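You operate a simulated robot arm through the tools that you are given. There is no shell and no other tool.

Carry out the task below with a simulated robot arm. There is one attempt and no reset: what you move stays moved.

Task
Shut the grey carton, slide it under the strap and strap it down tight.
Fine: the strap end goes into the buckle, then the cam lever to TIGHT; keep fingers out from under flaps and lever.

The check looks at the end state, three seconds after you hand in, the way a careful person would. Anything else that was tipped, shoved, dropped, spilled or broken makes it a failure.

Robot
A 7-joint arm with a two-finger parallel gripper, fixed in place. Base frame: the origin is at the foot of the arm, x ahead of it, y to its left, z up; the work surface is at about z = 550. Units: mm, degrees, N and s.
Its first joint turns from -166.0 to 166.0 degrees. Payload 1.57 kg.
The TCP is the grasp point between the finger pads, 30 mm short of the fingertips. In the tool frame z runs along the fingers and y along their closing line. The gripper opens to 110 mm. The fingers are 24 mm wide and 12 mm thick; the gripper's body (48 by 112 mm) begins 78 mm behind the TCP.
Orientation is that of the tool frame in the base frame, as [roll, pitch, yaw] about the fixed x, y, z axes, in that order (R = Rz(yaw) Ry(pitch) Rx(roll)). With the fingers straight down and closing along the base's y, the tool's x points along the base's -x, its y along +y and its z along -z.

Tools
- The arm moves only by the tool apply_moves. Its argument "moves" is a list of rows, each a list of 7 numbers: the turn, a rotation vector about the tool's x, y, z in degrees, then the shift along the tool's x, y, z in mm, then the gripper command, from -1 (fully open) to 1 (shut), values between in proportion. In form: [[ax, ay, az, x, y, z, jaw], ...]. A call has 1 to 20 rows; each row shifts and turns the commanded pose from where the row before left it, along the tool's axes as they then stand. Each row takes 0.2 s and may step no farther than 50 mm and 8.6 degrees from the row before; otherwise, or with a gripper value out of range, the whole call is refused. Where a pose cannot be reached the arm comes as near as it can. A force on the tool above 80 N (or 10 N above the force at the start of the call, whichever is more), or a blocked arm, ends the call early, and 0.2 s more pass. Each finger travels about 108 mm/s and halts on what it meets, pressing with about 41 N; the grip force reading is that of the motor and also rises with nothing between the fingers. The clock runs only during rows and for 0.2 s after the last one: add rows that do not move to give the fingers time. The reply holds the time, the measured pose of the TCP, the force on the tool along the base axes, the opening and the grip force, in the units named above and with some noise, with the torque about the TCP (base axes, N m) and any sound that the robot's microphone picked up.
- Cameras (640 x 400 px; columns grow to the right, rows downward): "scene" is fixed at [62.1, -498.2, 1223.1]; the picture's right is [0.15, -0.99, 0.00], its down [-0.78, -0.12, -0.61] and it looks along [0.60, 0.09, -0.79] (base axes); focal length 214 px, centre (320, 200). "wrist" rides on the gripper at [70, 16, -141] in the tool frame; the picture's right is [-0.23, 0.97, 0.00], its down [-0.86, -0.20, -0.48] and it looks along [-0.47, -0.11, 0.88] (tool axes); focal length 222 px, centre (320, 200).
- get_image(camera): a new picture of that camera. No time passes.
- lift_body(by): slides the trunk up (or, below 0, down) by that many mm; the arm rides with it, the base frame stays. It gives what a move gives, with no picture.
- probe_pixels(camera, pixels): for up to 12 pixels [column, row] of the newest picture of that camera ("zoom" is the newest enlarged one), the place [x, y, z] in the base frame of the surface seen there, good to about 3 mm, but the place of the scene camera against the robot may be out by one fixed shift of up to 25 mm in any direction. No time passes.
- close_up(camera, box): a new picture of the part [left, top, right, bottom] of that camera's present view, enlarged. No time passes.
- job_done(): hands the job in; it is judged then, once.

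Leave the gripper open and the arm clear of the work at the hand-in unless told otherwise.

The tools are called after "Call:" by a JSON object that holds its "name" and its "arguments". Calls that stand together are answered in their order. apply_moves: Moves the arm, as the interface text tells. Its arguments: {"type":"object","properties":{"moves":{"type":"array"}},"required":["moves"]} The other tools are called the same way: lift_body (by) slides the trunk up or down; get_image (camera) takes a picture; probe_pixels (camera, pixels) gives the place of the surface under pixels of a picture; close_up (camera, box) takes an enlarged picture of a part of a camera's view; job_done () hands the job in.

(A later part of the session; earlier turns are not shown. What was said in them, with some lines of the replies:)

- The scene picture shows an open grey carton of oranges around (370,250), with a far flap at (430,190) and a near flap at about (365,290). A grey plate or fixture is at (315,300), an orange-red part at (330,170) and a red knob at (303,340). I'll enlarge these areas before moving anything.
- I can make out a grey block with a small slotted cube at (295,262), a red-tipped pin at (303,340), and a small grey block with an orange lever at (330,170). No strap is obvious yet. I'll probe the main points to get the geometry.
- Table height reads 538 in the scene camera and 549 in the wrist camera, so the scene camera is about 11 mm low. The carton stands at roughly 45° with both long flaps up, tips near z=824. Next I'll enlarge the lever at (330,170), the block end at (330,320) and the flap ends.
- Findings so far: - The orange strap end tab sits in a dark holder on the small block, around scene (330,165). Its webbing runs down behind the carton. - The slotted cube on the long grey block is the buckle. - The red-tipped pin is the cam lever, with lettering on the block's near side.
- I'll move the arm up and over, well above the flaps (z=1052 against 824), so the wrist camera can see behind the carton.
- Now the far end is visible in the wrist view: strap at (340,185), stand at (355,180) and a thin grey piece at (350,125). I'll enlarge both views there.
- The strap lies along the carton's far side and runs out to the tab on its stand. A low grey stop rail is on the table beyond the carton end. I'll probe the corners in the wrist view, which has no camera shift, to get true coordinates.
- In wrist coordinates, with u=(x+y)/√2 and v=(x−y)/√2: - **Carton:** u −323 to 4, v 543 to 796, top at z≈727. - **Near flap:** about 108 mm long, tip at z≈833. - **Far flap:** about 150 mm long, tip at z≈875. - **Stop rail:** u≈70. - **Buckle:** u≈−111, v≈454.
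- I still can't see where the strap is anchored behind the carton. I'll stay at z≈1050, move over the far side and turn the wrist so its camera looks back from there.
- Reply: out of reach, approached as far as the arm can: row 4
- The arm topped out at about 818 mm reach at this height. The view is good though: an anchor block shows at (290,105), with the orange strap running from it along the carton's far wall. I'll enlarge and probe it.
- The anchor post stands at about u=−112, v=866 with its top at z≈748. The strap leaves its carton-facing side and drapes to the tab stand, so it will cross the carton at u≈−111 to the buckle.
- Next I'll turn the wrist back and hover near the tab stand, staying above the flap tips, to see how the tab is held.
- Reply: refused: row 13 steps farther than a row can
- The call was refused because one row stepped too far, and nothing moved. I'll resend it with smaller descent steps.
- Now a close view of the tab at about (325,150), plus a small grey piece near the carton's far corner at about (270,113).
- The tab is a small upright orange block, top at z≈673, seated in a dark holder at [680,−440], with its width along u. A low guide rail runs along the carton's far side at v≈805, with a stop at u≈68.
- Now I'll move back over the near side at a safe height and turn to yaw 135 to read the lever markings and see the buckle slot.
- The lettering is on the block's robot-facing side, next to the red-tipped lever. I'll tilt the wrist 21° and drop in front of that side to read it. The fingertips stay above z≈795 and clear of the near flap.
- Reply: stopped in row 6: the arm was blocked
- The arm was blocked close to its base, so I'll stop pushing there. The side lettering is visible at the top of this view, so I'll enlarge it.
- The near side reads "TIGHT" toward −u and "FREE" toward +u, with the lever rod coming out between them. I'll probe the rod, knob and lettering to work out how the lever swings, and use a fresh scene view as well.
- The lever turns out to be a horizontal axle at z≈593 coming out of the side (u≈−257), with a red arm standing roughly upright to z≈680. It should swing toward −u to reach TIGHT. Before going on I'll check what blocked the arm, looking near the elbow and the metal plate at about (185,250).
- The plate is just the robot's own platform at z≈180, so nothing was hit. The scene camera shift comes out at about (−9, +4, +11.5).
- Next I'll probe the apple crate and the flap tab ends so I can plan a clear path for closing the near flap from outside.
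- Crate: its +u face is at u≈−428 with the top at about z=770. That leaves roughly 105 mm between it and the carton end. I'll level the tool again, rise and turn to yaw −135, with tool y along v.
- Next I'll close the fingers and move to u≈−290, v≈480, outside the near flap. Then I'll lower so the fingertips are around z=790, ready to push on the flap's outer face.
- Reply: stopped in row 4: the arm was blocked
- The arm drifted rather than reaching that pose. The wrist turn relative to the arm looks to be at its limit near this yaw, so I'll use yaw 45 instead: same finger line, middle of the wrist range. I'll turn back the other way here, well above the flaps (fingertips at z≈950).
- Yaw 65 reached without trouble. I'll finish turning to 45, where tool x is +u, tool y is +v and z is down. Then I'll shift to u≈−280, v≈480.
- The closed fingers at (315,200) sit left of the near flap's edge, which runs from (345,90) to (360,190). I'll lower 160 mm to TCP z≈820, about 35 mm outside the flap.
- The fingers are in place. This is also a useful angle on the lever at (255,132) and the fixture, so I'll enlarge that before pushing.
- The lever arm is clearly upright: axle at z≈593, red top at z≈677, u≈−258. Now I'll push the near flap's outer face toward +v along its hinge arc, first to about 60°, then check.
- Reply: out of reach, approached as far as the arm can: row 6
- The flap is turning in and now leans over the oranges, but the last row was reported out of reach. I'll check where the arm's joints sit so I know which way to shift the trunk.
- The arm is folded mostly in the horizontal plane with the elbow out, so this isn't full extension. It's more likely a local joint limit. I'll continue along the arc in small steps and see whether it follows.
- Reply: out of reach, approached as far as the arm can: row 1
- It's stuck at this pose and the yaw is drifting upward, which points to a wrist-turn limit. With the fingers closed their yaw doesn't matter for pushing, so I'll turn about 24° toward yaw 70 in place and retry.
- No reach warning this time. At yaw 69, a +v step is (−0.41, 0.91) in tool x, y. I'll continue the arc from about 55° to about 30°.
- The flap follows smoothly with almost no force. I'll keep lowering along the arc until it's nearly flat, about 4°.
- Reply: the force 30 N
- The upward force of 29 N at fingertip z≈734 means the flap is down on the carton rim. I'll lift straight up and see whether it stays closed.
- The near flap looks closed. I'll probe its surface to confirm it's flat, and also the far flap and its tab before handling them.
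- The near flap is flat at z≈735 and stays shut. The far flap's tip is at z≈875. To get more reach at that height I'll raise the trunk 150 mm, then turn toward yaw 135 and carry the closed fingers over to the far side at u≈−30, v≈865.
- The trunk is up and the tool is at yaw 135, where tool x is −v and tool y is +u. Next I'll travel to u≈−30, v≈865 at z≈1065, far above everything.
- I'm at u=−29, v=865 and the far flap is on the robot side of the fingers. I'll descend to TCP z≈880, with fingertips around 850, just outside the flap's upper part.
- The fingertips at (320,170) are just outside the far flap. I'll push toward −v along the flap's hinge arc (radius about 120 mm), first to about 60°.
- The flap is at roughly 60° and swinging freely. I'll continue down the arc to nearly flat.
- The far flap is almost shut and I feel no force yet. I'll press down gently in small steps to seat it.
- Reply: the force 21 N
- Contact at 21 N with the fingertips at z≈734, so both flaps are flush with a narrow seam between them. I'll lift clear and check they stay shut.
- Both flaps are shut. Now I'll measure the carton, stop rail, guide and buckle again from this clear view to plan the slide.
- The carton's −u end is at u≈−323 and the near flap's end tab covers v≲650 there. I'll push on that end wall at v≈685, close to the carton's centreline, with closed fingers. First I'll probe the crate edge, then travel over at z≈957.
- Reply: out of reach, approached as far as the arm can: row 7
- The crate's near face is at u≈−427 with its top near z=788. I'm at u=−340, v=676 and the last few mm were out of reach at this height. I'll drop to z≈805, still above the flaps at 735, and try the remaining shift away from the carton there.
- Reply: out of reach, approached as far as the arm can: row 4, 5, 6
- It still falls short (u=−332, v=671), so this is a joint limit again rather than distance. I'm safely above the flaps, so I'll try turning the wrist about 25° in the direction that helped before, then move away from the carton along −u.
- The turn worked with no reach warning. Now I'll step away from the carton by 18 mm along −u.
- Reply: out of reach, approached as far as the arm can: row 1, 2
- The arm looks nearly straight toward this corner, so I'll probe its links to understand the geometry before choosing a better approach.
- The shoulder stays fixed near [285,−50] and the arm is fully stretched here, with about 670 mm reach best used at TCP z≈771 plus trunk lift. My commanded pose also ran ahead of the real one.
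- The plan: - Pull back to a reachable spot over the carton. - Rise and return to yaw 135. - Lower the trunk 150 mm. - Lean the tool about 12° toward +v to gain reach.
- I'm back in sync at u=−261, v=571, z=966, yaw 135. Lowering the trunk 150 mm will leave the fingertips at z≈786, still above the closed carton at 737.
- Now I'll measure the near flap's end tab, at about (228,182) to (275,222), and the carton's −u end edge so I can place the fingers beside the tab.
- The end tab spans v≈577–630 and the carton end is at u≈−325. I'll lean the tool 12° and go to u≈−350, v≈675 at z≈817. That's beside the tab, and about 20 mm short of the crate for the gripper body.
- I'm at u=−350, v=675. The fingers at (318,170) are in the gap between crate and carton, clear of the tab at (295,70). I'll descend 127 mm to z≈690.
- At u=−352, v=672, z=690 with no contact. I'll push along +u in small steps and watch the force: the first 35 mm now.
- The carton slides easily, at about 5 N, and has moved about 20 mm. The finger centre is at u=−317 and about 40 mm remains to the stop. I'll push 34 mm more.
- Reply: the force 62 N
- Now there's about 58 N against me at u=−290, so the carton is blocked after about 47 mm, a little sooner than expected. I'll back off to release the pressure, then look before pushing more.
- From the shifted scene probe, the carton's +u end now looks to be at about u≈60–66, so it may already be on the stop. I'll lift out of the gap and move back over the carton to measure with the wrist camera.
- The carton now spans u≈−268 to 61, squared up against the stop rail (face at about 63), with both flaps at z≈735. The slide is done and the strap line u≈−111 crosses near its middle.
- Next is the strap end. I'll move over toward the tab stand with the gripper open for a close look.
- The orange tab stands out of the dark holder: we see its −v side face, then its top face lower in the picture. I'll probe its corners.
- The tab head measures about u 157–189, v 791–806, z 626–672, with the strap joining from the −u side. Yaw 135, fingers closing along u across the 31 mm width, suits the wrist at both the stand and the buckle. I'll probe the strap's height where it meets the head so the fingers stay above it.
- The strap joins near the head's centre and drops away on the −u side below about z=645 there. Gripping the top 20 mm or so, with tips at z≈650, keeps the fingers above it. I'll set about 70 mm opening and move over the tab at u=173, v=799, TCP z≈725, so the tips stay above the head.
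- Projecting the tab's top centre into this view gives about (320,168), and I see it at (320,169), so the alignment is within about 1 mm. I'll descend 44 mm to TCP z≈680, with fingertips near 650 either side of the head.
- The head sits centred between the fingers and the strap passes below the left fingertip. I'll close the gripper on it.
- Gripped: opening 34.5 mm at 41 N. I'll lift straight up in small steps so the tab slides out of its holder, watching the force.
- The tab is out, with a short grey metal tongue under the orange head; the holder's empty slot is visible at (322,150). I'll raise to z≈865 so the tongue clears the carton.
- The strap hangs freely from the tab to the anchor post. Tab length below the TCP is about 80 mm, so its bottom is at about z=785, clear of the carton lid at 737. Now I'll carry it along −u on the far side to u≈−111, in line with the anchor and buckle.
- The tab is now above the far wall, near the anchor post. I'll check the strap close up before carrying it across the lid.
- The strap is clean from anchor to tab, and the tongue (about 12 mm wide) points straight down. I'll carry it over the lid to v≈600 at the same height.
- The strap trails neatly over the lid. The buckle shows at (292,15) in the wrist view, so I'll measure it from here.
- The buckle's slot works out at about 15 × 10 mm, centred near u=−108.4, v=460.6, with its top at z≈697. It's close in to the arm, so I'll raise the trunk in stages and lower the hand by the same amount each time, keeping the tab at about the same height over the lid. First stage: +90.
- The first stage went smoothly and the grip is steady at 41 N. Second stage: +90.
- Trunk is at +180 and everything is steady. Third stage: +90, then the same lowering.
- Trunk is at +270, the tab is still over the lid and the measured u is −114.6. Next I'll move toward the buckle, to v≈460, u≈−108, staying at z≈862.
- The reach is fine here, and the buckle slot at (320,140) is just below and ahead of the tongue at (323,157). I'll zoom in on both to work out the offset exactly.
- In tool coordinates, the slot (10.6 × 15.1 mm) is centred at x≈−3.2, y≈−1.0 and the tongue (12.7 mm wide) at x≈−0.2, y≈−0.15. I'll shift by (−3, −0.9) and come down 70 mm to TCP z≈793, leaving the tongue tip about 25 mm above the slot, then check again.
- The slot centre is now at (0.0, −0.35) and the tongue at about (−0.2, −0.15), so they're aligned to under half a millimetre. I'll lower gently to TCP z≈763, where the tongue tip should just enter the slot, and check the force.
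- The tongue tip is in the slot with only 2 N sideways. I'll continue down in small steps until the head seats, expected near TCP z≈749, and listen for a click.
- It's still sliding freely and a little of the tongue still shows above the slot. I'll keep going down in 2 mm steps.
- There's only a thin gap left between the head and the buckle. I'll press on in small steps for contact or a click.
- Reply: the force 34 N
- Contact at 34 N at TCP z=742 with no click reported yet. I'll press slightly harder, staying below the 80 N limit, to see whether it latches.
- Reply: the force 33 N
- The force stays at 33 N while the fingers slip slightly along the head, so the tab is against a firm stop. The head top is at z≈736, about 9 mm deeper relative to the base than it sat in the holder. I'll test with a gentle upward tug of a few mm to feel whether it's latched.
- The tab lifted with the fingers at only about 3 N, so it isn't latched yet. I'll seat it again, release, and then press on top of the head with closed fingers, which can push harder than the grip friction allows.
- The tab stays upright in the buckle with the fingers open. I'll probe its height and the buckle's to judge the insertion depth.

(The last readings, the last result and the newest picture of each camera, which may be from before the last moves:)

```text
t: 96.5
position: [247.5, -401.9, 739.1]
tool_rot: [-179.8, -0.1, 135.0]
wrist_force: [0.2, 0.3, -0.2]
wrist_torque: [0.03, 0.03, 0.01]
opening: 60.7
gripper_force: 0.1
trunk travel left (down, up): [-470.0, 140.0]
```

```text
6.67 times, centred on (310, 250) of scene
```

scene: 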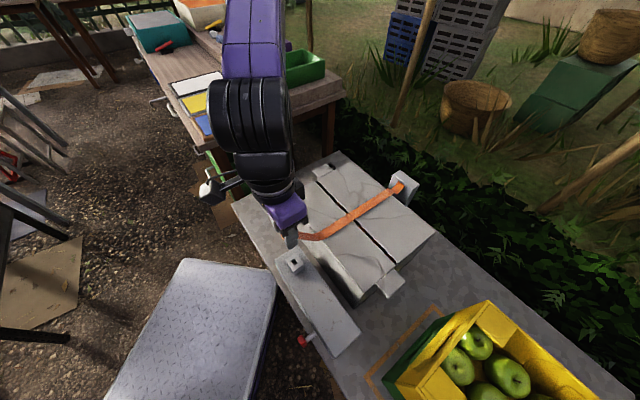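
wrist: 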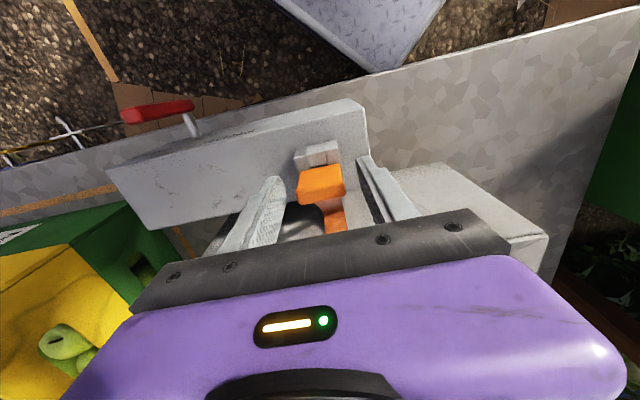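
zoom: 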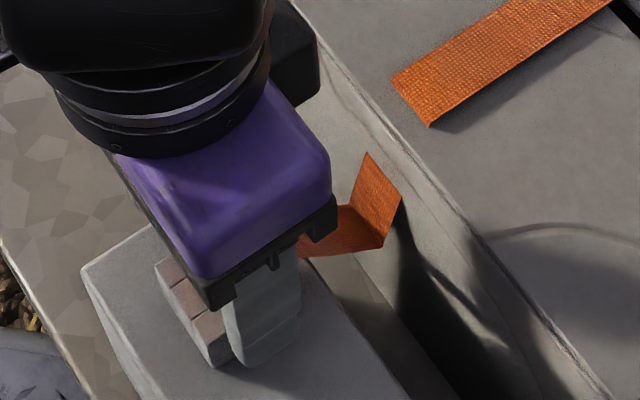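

The head top is at about z=740 and the buckle top at 696. The 45 mm head therefore rests right on the buckle, fully inserted. I'll rise, close the fingers above the head and press down on its top to make sure it's home.

Call:
{"name": "apply_moves", "arguments": {"moves": [[0, 0, 0, 0, 0, -17, -0.1], [0, 0, 0, 0, 0, -18, -0.1], [0, 0, 0, 0, 0, -18, -0.1], [0, 0, 0, 0, 0, 0, 1], [0, 0, 0, 0, 0, 0, 1], [0, 0, 0, 0, 0, 0, 1]]}}

Call:
{"name": "get_image", "arguments": {"camera": "wrist"}}

Call:
{"name": "close_up", "arguments": {"camera": "wrist", "box": [272, 130, 368, 210]}}

```text
t: 97.9
position: [247.2, -402.0, 792.4]
tool_rot: [-180.0, -0.1, 135.0]
wrist_force: [-0.1, -0.3, -0.1]
wrist_torque: [-0.01, 0.01, -0.02]
opening: 0.0
gripper_force: 21.5
trunk travel left (down, up): [-470.0, 140.0]
```

```text
taken
```

wrist: 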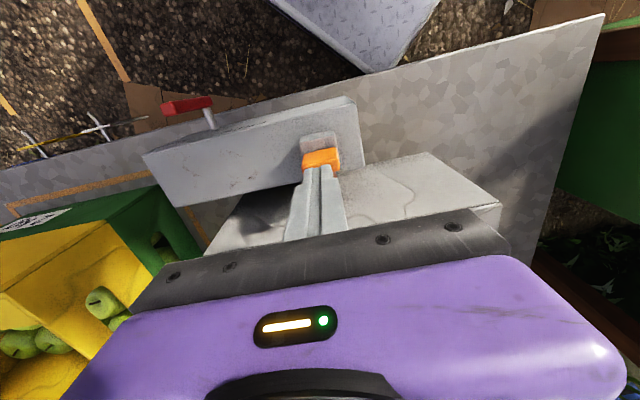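

```text
5.00 times, centred on (320, 170) of wrist
```

zoom: 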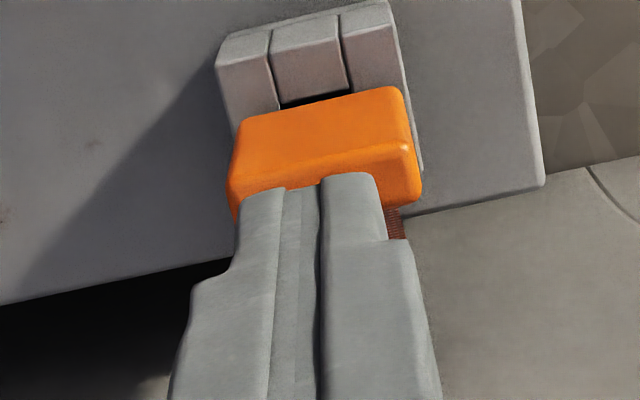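

The closed fingertips are centred over the head. I'll lower and press gradually.

Call:
{"name": "apply_moves", "arguments": {"moves": [[0, 0, 0, 0, 0, 9, 1], [0, 0, 0, 0, 0, 8, 1], [0, 0, 0, 0, 0, 3, 1], [0, 0, 0, 0, 0, 2, 1], [0, 0, 0, 0, 0, 2, 1], [0, 0, 0, 0, 0, 1, 1], [0, 0, 0, 0, 0, 0, 1]]}}

```text
t: 99.5
position: [247.1, -403.1, 769.6]
tool_rot: [-179.8, 0.0, 135.0]
wrist_force: [3.1, 2.0, 57.7]
wrist_torque: [0.12, -0.17, -0.03]
opening: 0.1
gripper_force: 21.0
trunk travel left (down, up): [-470.0, 140.0]
```

57.7 N on top with no further travel, so the tab is fully home. I'll rise off it, then check that it stays put and look at the lever again.

Call:
{"name": "apply_moves", "arguments": {"moves": [[0, 0, 0, 0, 0, -5, 1], [0, 0, 0, 0, 0, -15, 1], [0, 0, 0, 0, 0, -30, 1], [0, 0, 0, 0, 0, -30, 1], [0, 0, 0, 0, 0, 0, 1]]}}

Call:
{"name": "get_image", "arguments": {"camera": "wrist"}}

Call:
{"name": "close_up", "arguments": {"camera": "wrist", "box": [270, 100, 398, 200]}}

Call:
{"name": "close_up", "arguments": {"camera": "wrist", "box": [150, 70, 278, 170]}}

```text
t: 100.7
position: [248.1, -400.8, 847.7]
tool_rot: [-179.9, -0.1, 135.0]
wrist_force: [-0.2, -0.6, 0.2]
wrist_torque: [-0.01, 0.01, -0.01]
opening: 0.2
gripper_force: 21.4
trunk travel left (down, up): [-470.0, 140.0]
```

```text
taken
```

wrist: 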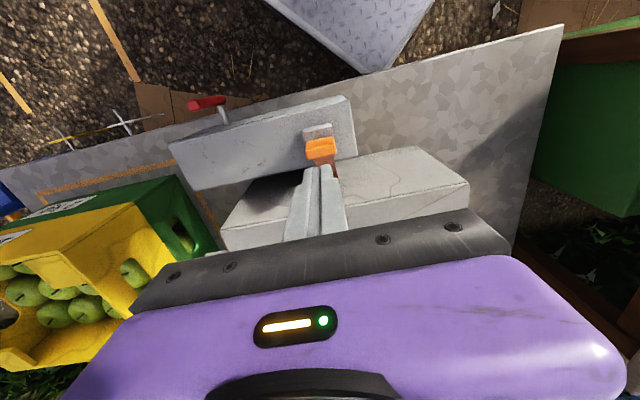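

```text
4.00 times, centred on (334, 150) of wrist
```

zoom: 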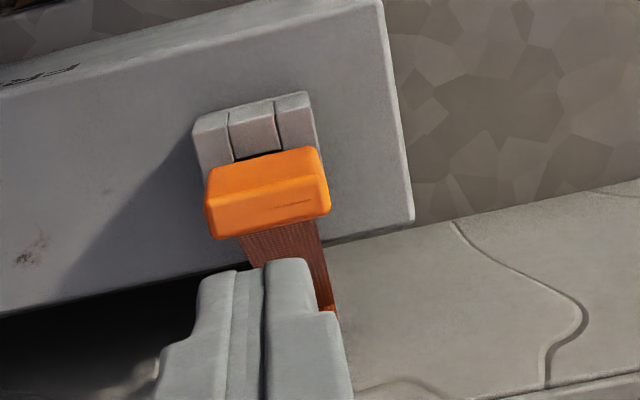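

```text
4.00 times, centred on (214, 120) of wrist
```

zoom: 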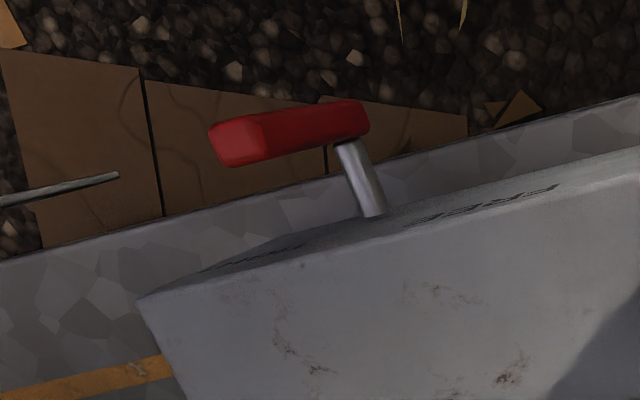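

The tab stays in the buckle, with slack strap behind it. Now the lever: I'll probe along its arm and the lettering for its present angle.

Call:
{"name": "probe_pixels", "arguments": {"camera": "zoom", "pixels": [[235, 140], [222, 132], [250, 155], [300, 125], [350, 112], [360, 125], [365, 190], [375, 205], [350, 160], [230, 262], [430, 215], [540, 190]]}}

Call:
{"name": "probe_pixels", "arguments": {"camera": "zoom", "pixels": [[275, 130], [325, 120], [215, 150], [268, 145], [200, 240], [450, 140], [330, 145], [400, 180], [640, 155], [140, 298]]}}

```text
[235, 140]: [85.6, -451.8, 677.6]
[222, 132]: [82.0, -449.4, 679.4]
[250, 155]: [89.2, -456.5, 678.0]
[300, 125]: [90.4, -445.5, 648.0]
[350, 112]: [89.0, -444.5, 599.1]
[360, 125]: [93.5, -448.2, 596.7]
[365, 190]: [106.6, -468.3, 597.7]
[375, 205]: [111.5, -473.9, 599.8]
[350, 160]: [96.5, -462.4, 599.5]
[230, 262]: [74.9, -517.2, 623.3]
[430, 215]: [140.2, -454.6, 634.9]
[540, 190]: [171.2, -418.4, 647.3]
```

```text
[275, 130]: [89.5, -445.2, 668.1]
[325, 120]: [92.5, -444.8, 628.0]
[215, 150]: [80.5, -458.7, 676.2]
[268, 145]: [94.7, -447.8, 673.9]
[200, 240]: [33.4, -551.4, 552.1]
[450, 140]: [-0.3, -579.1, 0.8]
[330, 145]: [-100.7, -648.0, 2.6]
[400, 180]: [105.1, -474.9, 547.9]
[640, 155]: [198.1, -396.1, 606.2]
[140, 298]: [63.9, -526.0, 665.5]
```

The lever arm is exactly upright: +u face at u≈−251, top at z≈678, v≈373–388. TIGHT is toward −u. With closed fingers I'll go to its +u side (u≈−220, v≈381), first at height.

Call:
{"name": "apply_moves", "arguments": {"moves": [[0, 0, 0, 26, -37.3, 0, 1], [0, 0, 0, 26, -37.3, 0, 1], [0, 0, 0, 26, -37.3, 0, 1], [0, 0, 0, 0, 0, 30, 1], [0, 0, 0, 0, 0, 30, 1], [0, 0, 0, 0, 0, 0, 1]]}}

Call:
{"name": "get_image", "arguments": {"camera": "wrist"}}

Call:
{"name": "get_image", "arguments": {"camera": "scene"}}

```text
t: 102.1
position: [115.4, -427.6, 788.1]
tool_rot: [-179.8, -0.1, 135.0]
wrist_force: [0.0, -0.7, -0.1]
wrist_torque: [-0.02, -0.03, -0.02]
opening: 0.0
gripper_force: 21.5
trunk travel left (down, up): [-470.0, 140.0]
```

```text
taken
```

wrist: 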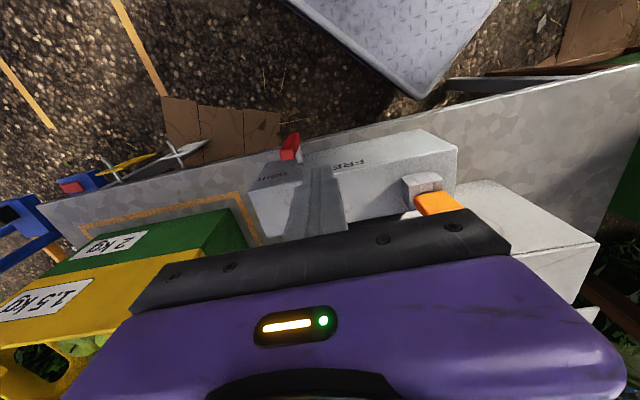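

```text
taken
```

scene: 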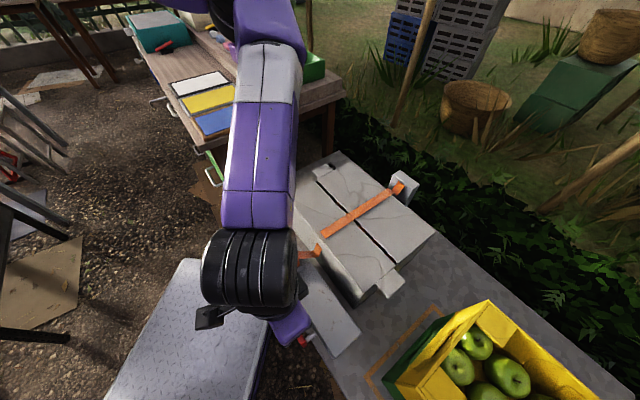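

I'm at u=−221, v=384, z=788. The lever and both labels show well here, so I'll enlarge for a clear look before lowering.

Call:
{"name": "close_up", "arguments": {"camera": "wrist", "box": [240, 120, 400, 220]}}

```text
4.00 times, centred on (320, 170) of wrist
```

zoom: 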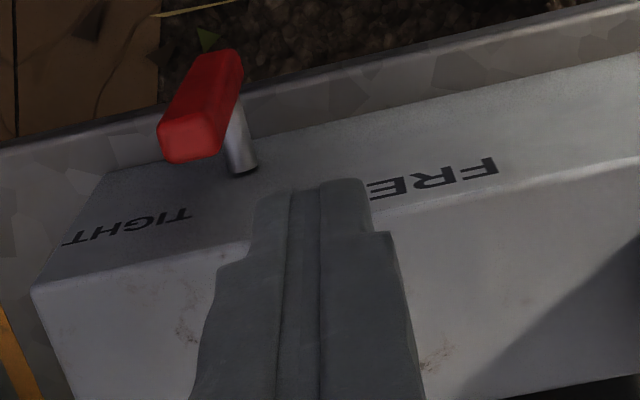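

The labels are clear: TIGHT is to the left (−u) of the lever and FREE to the right. I'll lower beside the lever's +u face to TCP z≈670, fingertips about 640, above the axle.

Call:
{"name": "apply_moves", "arguments": {"moves": [[0, 0, 0, 2, 0, 29.5, 1], [0, 0, 0, 1, 0, 29.5, 1], [0, 0, 0, 0, 0, 29.5, 1], [0, 0, 0, 0, 0, 29.5, 1], [0, 0, 0, 0, 0, 0, 1]]}}

Call:
{"name": "get_image", "arguments": {"camera": "wrist"}}

Call:
{"name": "close_up", "arguments": {"camera": "wrist", "box": [240, 110, 400, 220]}}

```text
t: 103.3
position: [111.8, -424.8, 666.2]
tool_rot: [-179.8, -0.1, 135.0]
wrist_force: [0.5, 0.1, -0.5]
wrist_torque: [0.02, 0.02, -0.01]
opening: 0.0
gripper_force: 21.4
trunk travel left (down, up): [-470.0, 140.0]
```

```text
taken
```

wrist: 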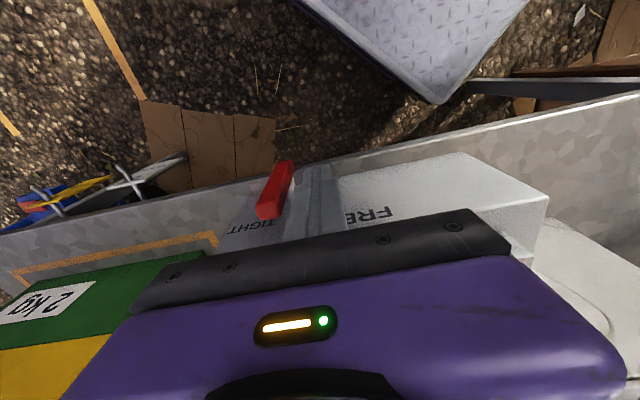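

```text
3.64 times, centred on (320, 165) of wrist
```

zoom: 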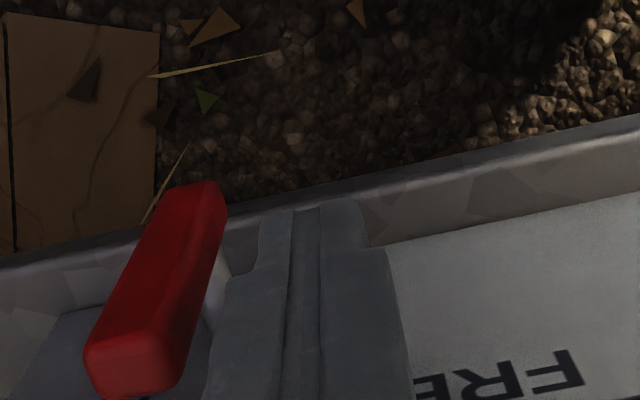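

The fingers are just right of the lever with v well matched. I'll raise slightly to a better lever arm (tips at z≈658) and push toward −u along the lever's arc to about 30°, then read the forces.

Call:
{"name": "apply_moves", "arguments": {"moves": [[0, 0, 0, 0, 0, -21, 1], [0, 0, 0, 0, -9, 0, 1], [0, 0, 0, 0, -8, 0, 1], [0, 0, 0, 0, -8, 0, 1], [0, 0, 0, 0, -8.5, 0, 1], [0, 0, 0, 0, -8.3, 2.5, 1], [0, 0, 0, 0, -8.3, 2.5, 1], [0, 0, 0, 0, 0, 0, 1]]}}

Call:
{"name": "get_image", "arguments": {"camera": "wrist"}}

Call:
{"name": "close_up", "arguments": {"camera": "wrist", "box": [240, 110, 400, 220]}}

```text
t: 105.1
position: [75.6, -460.3, 685.5]
tool_rot: [-179.9, 0.0, 135.0]
wrist_force: [0.1, -0.2, 0.3]
wrist_torque: [0.01, -0.01, 0.04]
opening: 0.4
gripper_force: 21.3
trunk travel left (down, up): [-470.0, 140.0]
```

```text
taken
```

wrist: 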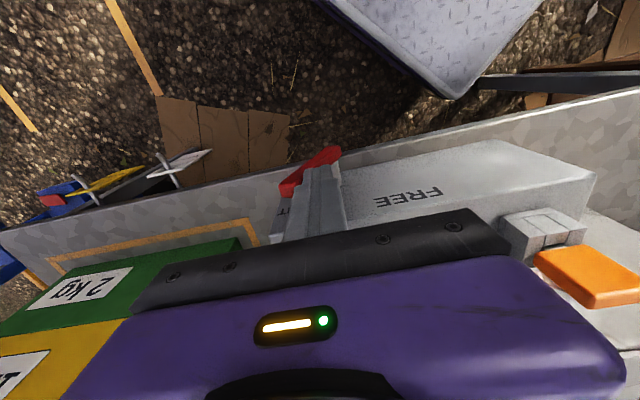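

```text
3.64 times, centred on (320, 165) of wrist
```

zoom: 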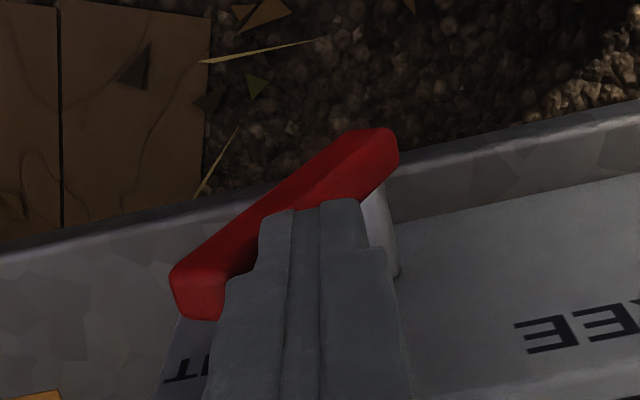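

The lever is swinging toward TIGHT with hardly any resistance. I'll continue along its arc to about 60°.

Call:
{"name": "apply_moves", "arguments": {"moves": [[0, 0, 0, 0, -7.4, 5, 1], [0, 0, 0, 0, -7.3, 5, 1], [0, 0, 0, 0, -6, 6.5, 1], [0, 0, 0, 0, -6, 6.5, 1], [0, 0, 0, 0, 0, 0, 1]]}}

Call:
{"name": "get_image", "arguments": {"camera": "wrist"}}

Call:
{"name": "close_up", "arguments": {"camera": "wrist", "box": [240, 110, 400, 220]}}

```text
t: 106.3
position: [58.3, -479.4, 663.5]
tool_rot: [-179.9, -0.1, 135.0]
wrist_force: [0.1, -0.1, -0.1]
wrist_torque: [0.02, -0.01, 0.01]
opening: 0.3
gripper_force: 20.9
trunk travel left (down, up): [-470.0, 140.0]
```

```text
taken
```

wrist: 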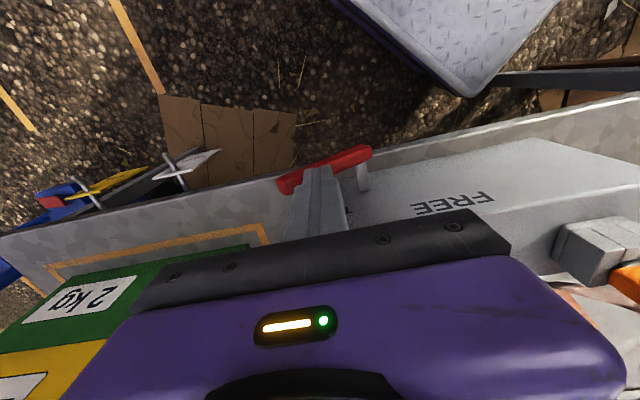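

```text
3.64 times, centred on (320, 165) of wrist
```

zoom: 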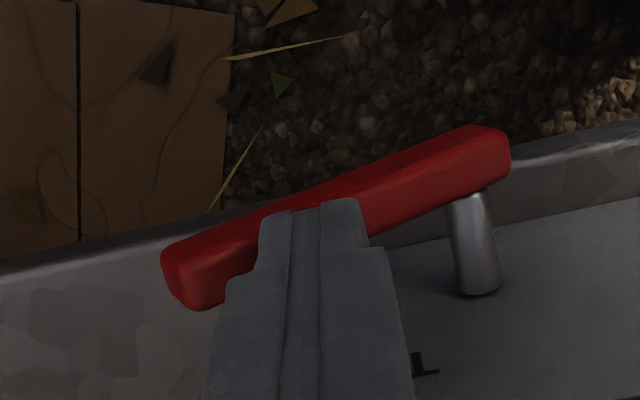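

The lever is at about 60°. Before finishing I want to check the tab in the buckle, at right near (610,260), because the lever turned so freely.

Call:
{"name": "close_up", "arguments": {"camera": "wrist", "box": [512, 180, 640, 330]}}

Call:
{"name": "get_image", "arguments": {"camera": "scene"}}

Call:
{"name": "close_up", "arguments": {"camera": "scene", "box": [270, 160, 430, 300]}}

```text
2.67 times, centred on (576, 255) of wrist
```

zoom: 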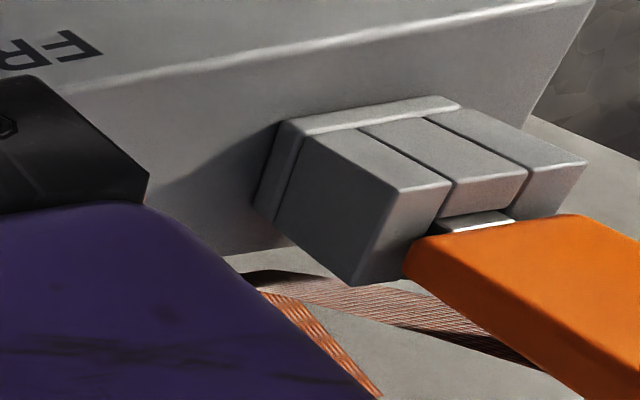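

```text
taken
```

scene: 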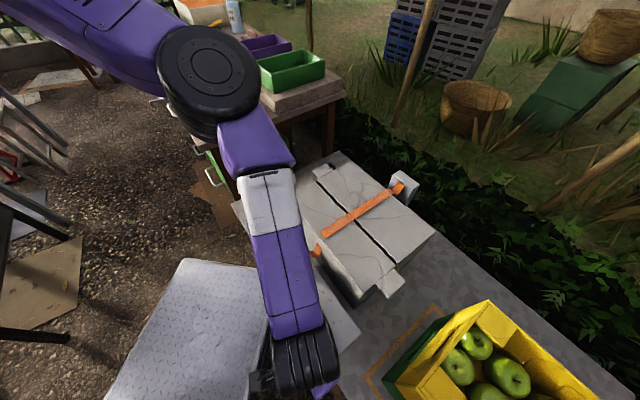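

```text
2.86 times, centred on (350, 230) of scene
```

zoom: 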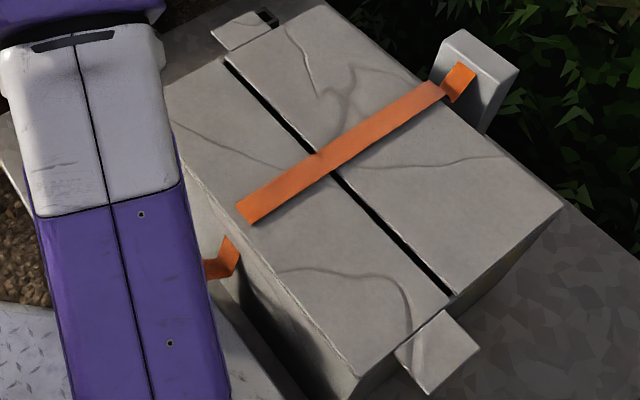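

The tab is still in the buckle, though a few mm of tongue shows under the head, and the strap behind it is still slack. I'll take the lever on toward its end stop in small steps, watching force and sound, and see whether it pulls the strap in.

Call:
{"name": "apply_moves", "arguments": {"moves": [[0, 0, 0, 0, -4.5, 7, 1], [0, 0, 0, 0, -4, 7.5, 1], [0, 0, 0, 0, -2.5, 8, 1], [0, 0, 0, 0, 0, 0, 1]]}}

Call:
{"name": "get_image", "arguments": {"camera": "wrist"}}

Call:
{"name": "close_up", "arguments": {"camera": "wrist", "box": [240, 110, 400, 220]}}

Call:
{"name": "close_up", "arguments": {"camera": "scene", "box": [270, 160, 430, 300]}}

```text
t: 107.3
position: [49.3, -486.7, 640.2]
tool_rot: [-179.8, -0.1, 135.0]
wrist_force: [-1.1, -0.1, 0.3]
wrist_torque: [-0.02, -0.02, 0.02]
opening: 0.0
gripper_force: 21.6
trunk travel left (down, up): [-470.0, 140.0]
```

```text
taken
```

wrist: 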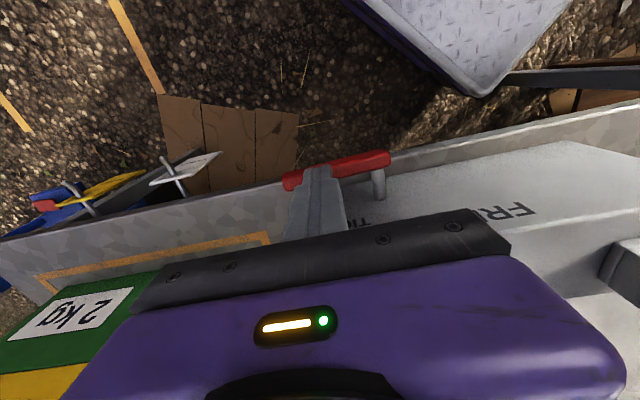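

```text
3.64 times, centred on (320, 165) of wrist
```

zoom: 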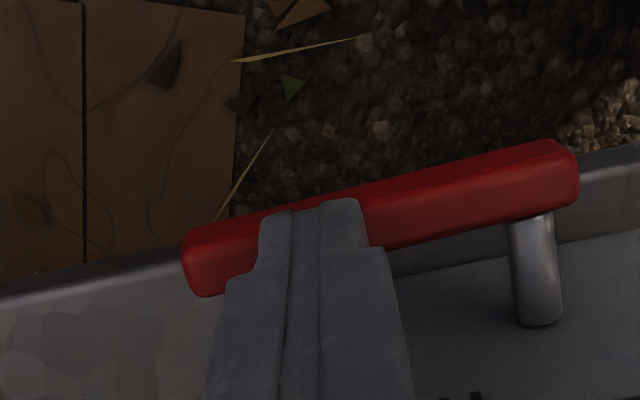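

```text
2.86 times, centred on (350, 230) of scene
```

zoom: 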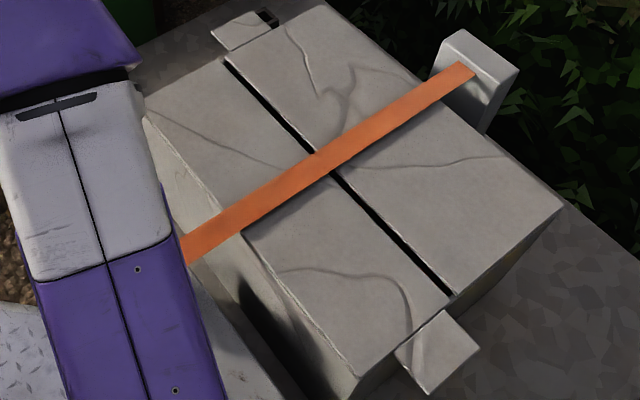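

The lever's last swing pulled the slack out: in the scene view the strap now runs straight and taut from the anchor over the carton toward the buckle. I'll press the lever down gently until it reaches its stop.

Call:
{"name": "apply_moves", "arguments": {"moves": [[0, 0, 0, 0, -1, 4, 1], [0, 0, 0, 0, 0, 4, 1], [0, 0, 0, 0, 0, 3, 1], [0, 0, 0, 0, 0, 0, 1]]}}

Call:
{"name": "get_image", "arguments": {"camera": "wrist"}}

Call:
{"name": "close_up", "arguments": {"camera": "wrist", "box": [240, 110, 400, 220]}}

```text
t: 108.3
position: [48.8, -488.3, 632.8]
tool_rot: [-179.8, 0.0, 135.0]
wrist_force: [9.2, 14.3, 60.1]
wrist_torque: [0.61, -0.53, 0.04]
opening: 0.0
gripper_force: 20.5
trunk travel left (down, up): [-470.0, 140.0]
```

```text
taken
```

wrist: 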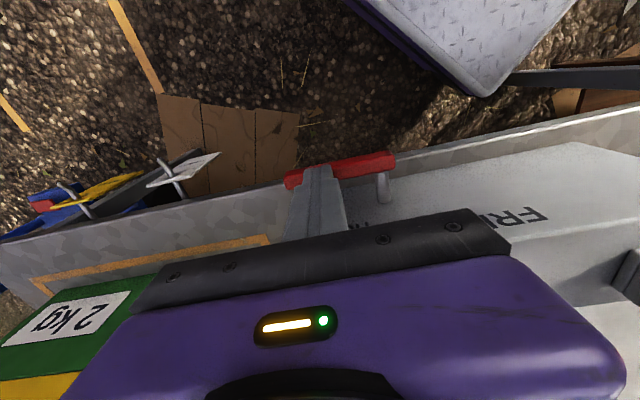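

```text
3.64 times, centred on (320, 165) of wrist
```

zoom: 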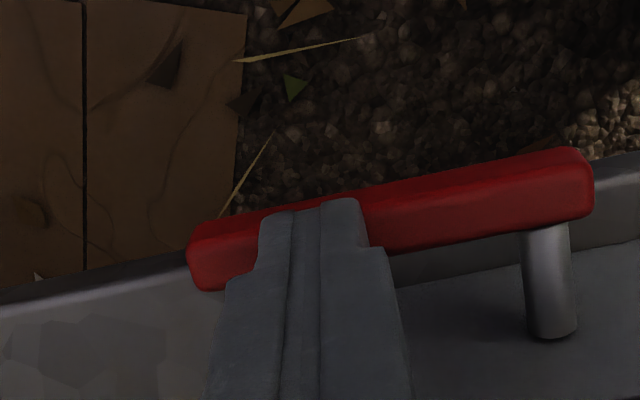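

60 N at fingertip z≈603, so the lever is lying flat against its stop. I'll back off straight up gently and check that lever and strap hold.

Call:
{"name": "apply_moves", "arguments": {"moves": [[0, 0, 0, 0, 0, -4, 1], [0, 0, 0, 0, 0, -6, 1], [0, 0, 0, 0, 0, -15, 1], [0, 0, 0, 0, 0, -30, 1], [0, 0, 0, 0, 0, -30, 1], [0, 0, 0, 0, 0, -30, 1], [0, 0, 0, 0, 0, -30, 1], [0, 0, 0, 0, 0, 0, 1]]}}

Call:
{"name": "get_image", "arguments": {"camera": "wrist"}}

Call:
{"name": "close_up", "arguments": {"camera": "wrist", "box": [240, 100, 400, 200]}}

Call:
{"name": "get_image", "arguments": {"camera": "scene"}}

```text
t: 110.1
position: [48.5, -486.2, 776.3]
tool_rot: [-179.9, 0.0, 135.0]
wrist_force: [-0.2, -0.2, 0.3]
wrist_torque: [-0.03, 0.03, 0.01]
opening: 0.2
gripper_force: 20.8
trunk travel left (down, up): [-470.0, 140.0]
```

```text
taken
```

wrist: 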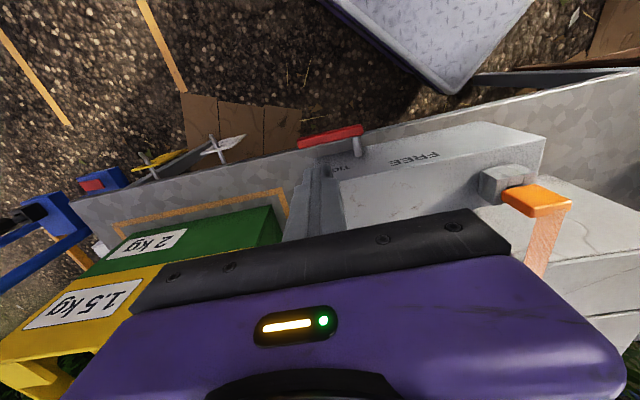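

```text
4.00 times, centred on (320, 150) of wrist
```

zoom: 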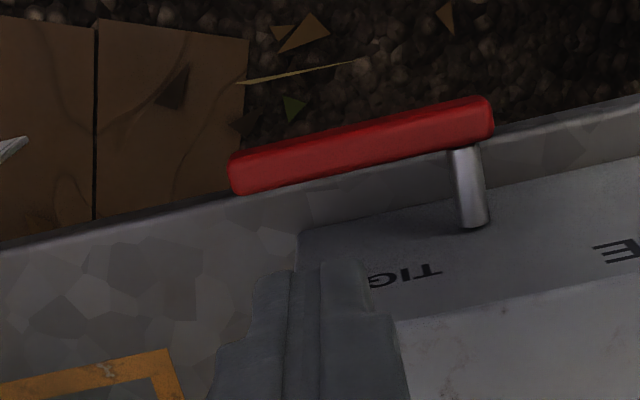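

```text
taken
```

scene: 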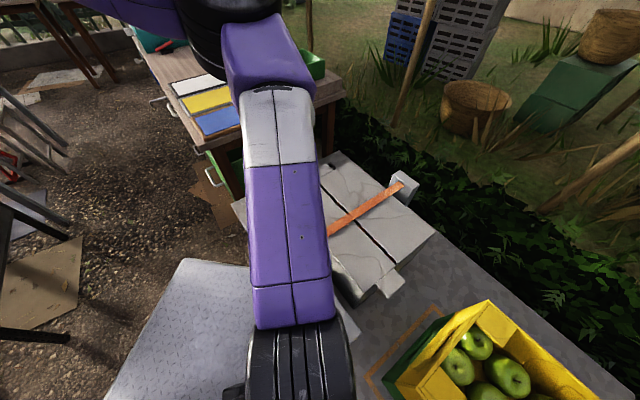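

The lever stays flat at TIGHT. Now I'll look closely at the tab in the buckle at about (530,190), and at the strap.

Call:
{"name": "close_up", "arguments": {"camera": "wrist", "box": [460, 140, 620, 260]}}

Call:
{"name": "close_up", "arguments": {"camera": "scene", "box": [290, 140, 450, 300]}}

Call:
{"name": "probe_pixels", "arguments": {"camera": "wrist", "pixels": [[310, 143], [335, 136], [358, 130], [303, 145], [345, 135], [540, 197], [520, 190], [495, 180], [550, 230], [545, 255], [500, 190], [515, 170]]}}

```text
3.33 times, centred on (540, 200) of wrist
```

zoom: 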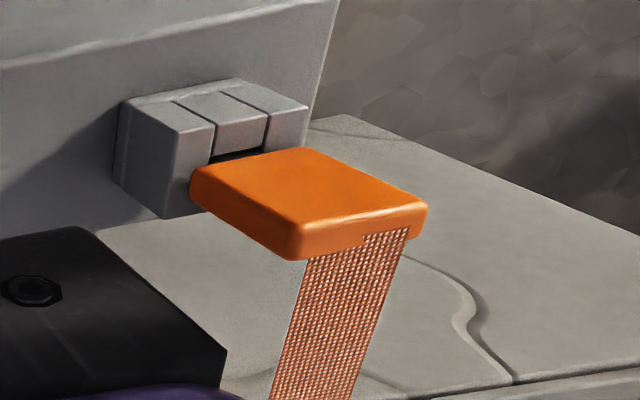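

```text
2.50 times, centred on (370, 220) of scene
```

zoom: 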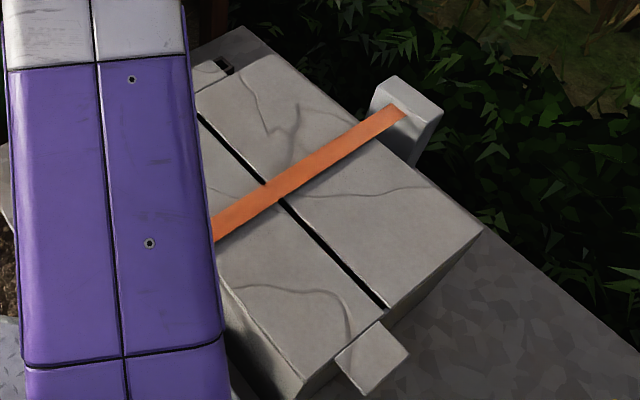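

```text
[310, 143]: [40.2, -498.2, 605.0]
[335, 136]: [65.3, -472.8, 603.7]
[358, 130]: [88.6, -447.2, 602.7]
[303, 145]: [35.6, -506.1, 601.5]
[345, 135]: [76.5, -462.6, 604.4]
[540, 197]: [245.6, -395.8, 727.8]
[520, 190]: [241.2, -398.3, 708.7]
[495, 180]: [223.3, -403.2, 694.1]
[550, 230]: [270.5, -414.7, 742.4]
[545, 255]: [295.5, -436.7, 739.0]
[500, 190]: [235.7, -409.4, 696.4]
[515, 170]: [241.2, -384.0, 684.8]
```

The lever is level (z≈603–605 along its length) at TIGHT. The strap leaves the tab at z≈742 and lies flat and taut on the lid at z≈739. I'll raise the arm well clear, open the gripper and check everything once more.

Call:
{"name": "apply_moves", "arguments": {"moves": [[0, 0, 0, 0, 0, -40, 1], [0, 0, 0, 0, 0, -40, 1], [0, 0, 0, 0, 0, -40, 1], [0, 0, 0, 0, 0, -40, 1], [0, 0, 0, 0, 0, -40, 1], [0, 0, 0, 0, 0, -40, 1], [0, 0, 0, 10, 35, 0, -1], [0, 0, 0, 10, 35, 0, -1], [0, 0, 0, 10, 35, 0, -1], [0, 0, 0, 0, 0, 0, -1], [0, 0, 0, 0, 0, 0, -1]]}}

Call:
{"name": "get_image", "arguments": {"camera": "wrist"}}

Call:
{"name": "get_image", "arguments": {"camera": "scene"}}

```text
t: 112.5
position: [101.1, -391.8, 1014.4]
tool_rot: [-180.0, -0.2, 135.0]
wrist_force: [-0.1, 0.1, -0.1]
wrist_torque: [0.0, 0.03, 0.03]
opening: 110.2
gripper_force: 0.1
trunk travel left (down, up): [-470.0, 140.0]
```

```text
taken
```

wrist: 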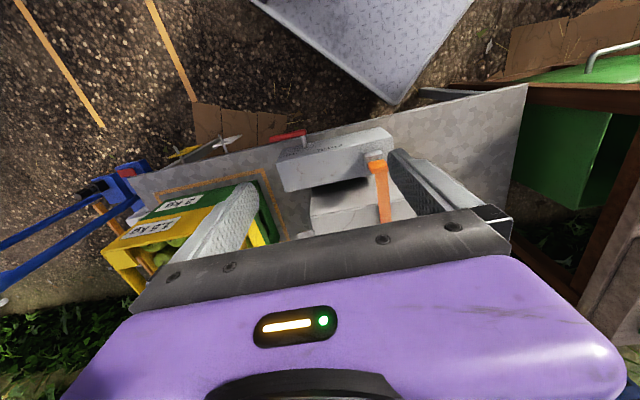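

```text
taken
```

scene: 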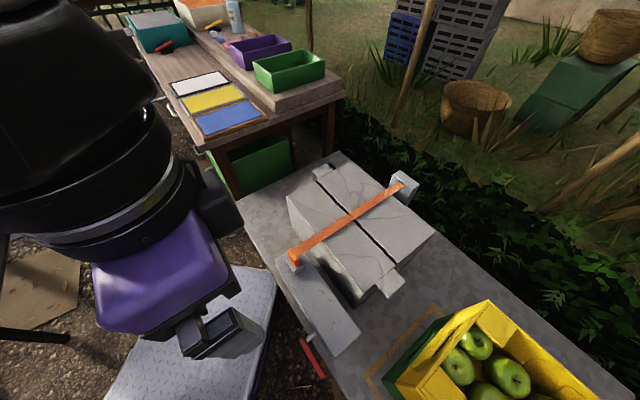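

From the scene camera the strap runs taut from the anchor (402,185) over the carton to the tab in the buckle (295,257). The lever lies along (313,357). Final close-ups of strap, tab, lever and carton follow.

Call:
{"name": "close_up", "arguments": {"camera": "scene", "box": [270, 150, 450, 300]}}

Call:
{"name": "close_up", "arguments": {"camera": "scene", "box": [275, 235, 355, 285]}}

Call:
{"name": "close_up", "arguments": {"camera": "scene", "box": [280, 320, 376, 390]}}

Call:
{"name": "probe_pixels", "arguments": {"camera": "scene", "pixels": [[290, 197], [312, 182], [330, 195], [400, 258], [430, 237], [370, 212], [340, 232], [360, 270], [385, 230], [295, 252], [296, 262], [402, 184]]}}

```text
2.67 times, centred on (360, 225) of scene
```

zoom: 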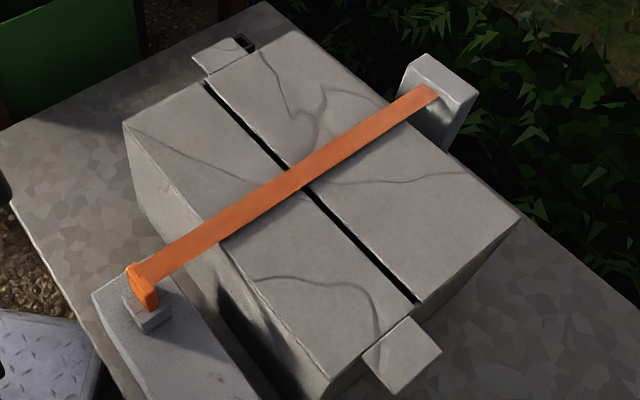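

```text
8.00 times, centred on (315, 260) of scene
```

zoom: 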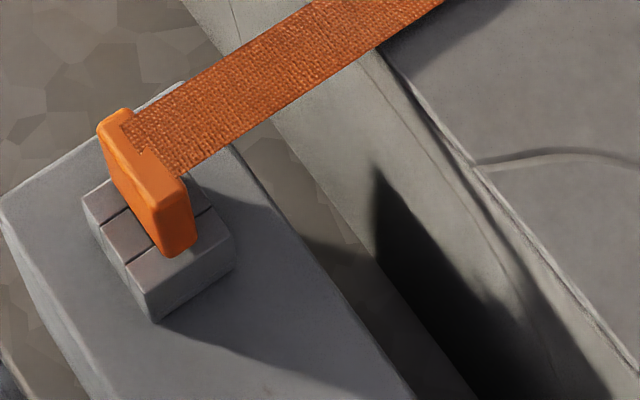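

```text
5.71 times, centred on (328, 355) of scene
```

zoom: 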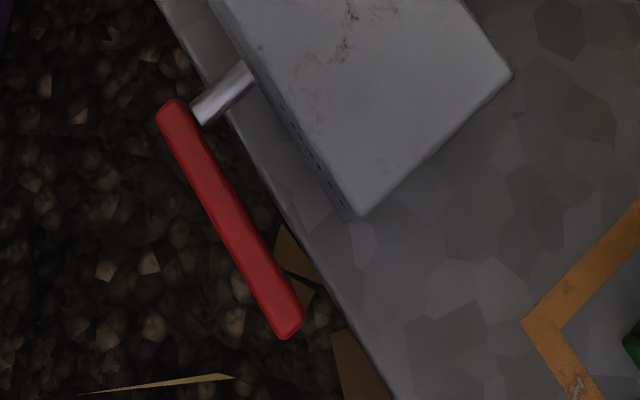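

```text
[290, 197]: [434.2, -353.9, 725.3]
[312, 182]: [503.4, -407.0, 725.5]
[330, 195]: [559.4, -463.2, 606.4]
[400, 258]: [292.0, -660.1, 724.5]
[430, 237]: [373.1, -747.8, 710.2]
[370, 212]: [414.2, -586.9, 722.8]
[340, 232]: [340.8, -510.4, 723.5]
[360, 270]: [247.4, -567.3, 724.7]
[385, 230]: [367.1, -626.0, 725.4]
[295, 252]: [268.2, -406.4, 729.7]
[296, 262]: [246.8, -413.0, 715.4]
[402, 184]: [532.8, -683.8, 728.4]
```

Everything looks right: both flaps shut, strap flat and taut across the lid, tab seated in the buckle, lever flat at TIGHT, gripper open. I'll let 2 seconds pass without moving and confirm nothing creeps.

Call:
{"name": "apply_moves", "arguments": {"moves": [[0, 0, 0, 0, 0, 0, -1], [0, 0, 0, 0, 0, 0, -1], [0, 0, 0, 0, 0, 0, -1], [0, 0, 0, 0, 0, 0, -1], [0, 0, 0, 0, 0, 0, -1], [0, 0, 0, 0, 0, 0, -1], [0, 0, 0, 0, 0, 0, -1], [0, 0, 0, 0, 0, 0, -1], [0, 0, 0, 0, 0, 0, -1], [0, 0, 0, 0, 0, 0, -1], [0, 0, 0, 0, 0, 0, -1], [0, 0, 0, 0, 0, 0, -1], [0, 0, 0, 0, 0, 0, -1], [0, 0, 0, 0, 0, 0, -1], [0, 0, 0, 0, 0, 0, -1]]}}

Call:
{"name": "get_image", "arguments": {"camera": "scene"}}

Call:
{"name": "close_up", "arguments": {"camera": "scene", "box": [260, 150, 480, 390]}}

```text
t: 115.7
position: [101.3, -391.0, 1014.3]
tool_rot: [-179.9, -0.2, 135.0]
wrist_force: [-0.5, -0.1, 0.2]
wrist_torque: [0.01, 0.0, 0.02]
opening: 110.0
gripper_force: 0.0
trunk travel left (down, up): [-470.0, 140.0]
```

```text
taken
```

scene: 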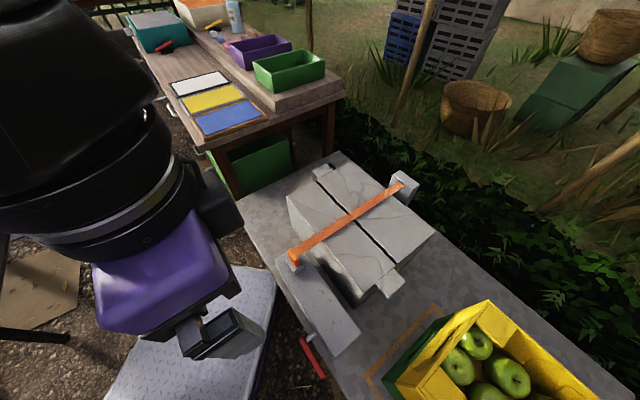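

```text
1.67 times, centred on (370, 270) of scene
```

zoom: 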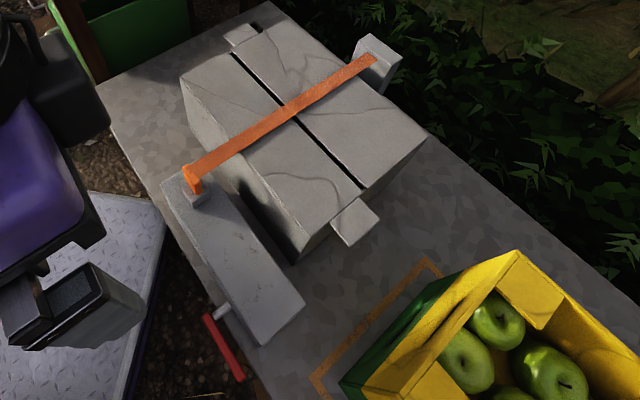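

After 3 seconds nothing has changed. The carton is shut and against its stop, the strap is taut over both flaps, the tab is in the buckle and the lever is flat at TIGHT. The apple crate hasn't moved, and the gripper is open with the arm clear. Handing in.

Call:
{"name": "job_done", "arguments": {}}

```text
The job is handed in.
```

I shut the grey carton, slid it under the strap and strapped it down tight, then handed the job in. A last look 3 seconds after the arm was clear showed nothing had moved. I haven't seen the result of the check.

- **Carton:** both flaps are flat, and they stayed down on their own before the strap went on. The carton is squared up against the stop rail, with the strap crossing near its middle.
- **Strap:** the tab is pushed into the buckle as far as it would go. I pressed on it with 58 N and it went no further. No click was reported, and before the lever was set a light tug could lift the tab. I did not tug it again afterwards.
- **Lever:** it lies flat at TIGHT and held there when I let go. Its last bit of travel pulled the slack out of the strap.
- **Fingers:** they only pushed on the outside of the flaps and the top side of the lever, never underneath.
- **Surroundings:** nothing else was touched. The apple crate is where it was, and the gripper is open with the arm clear.
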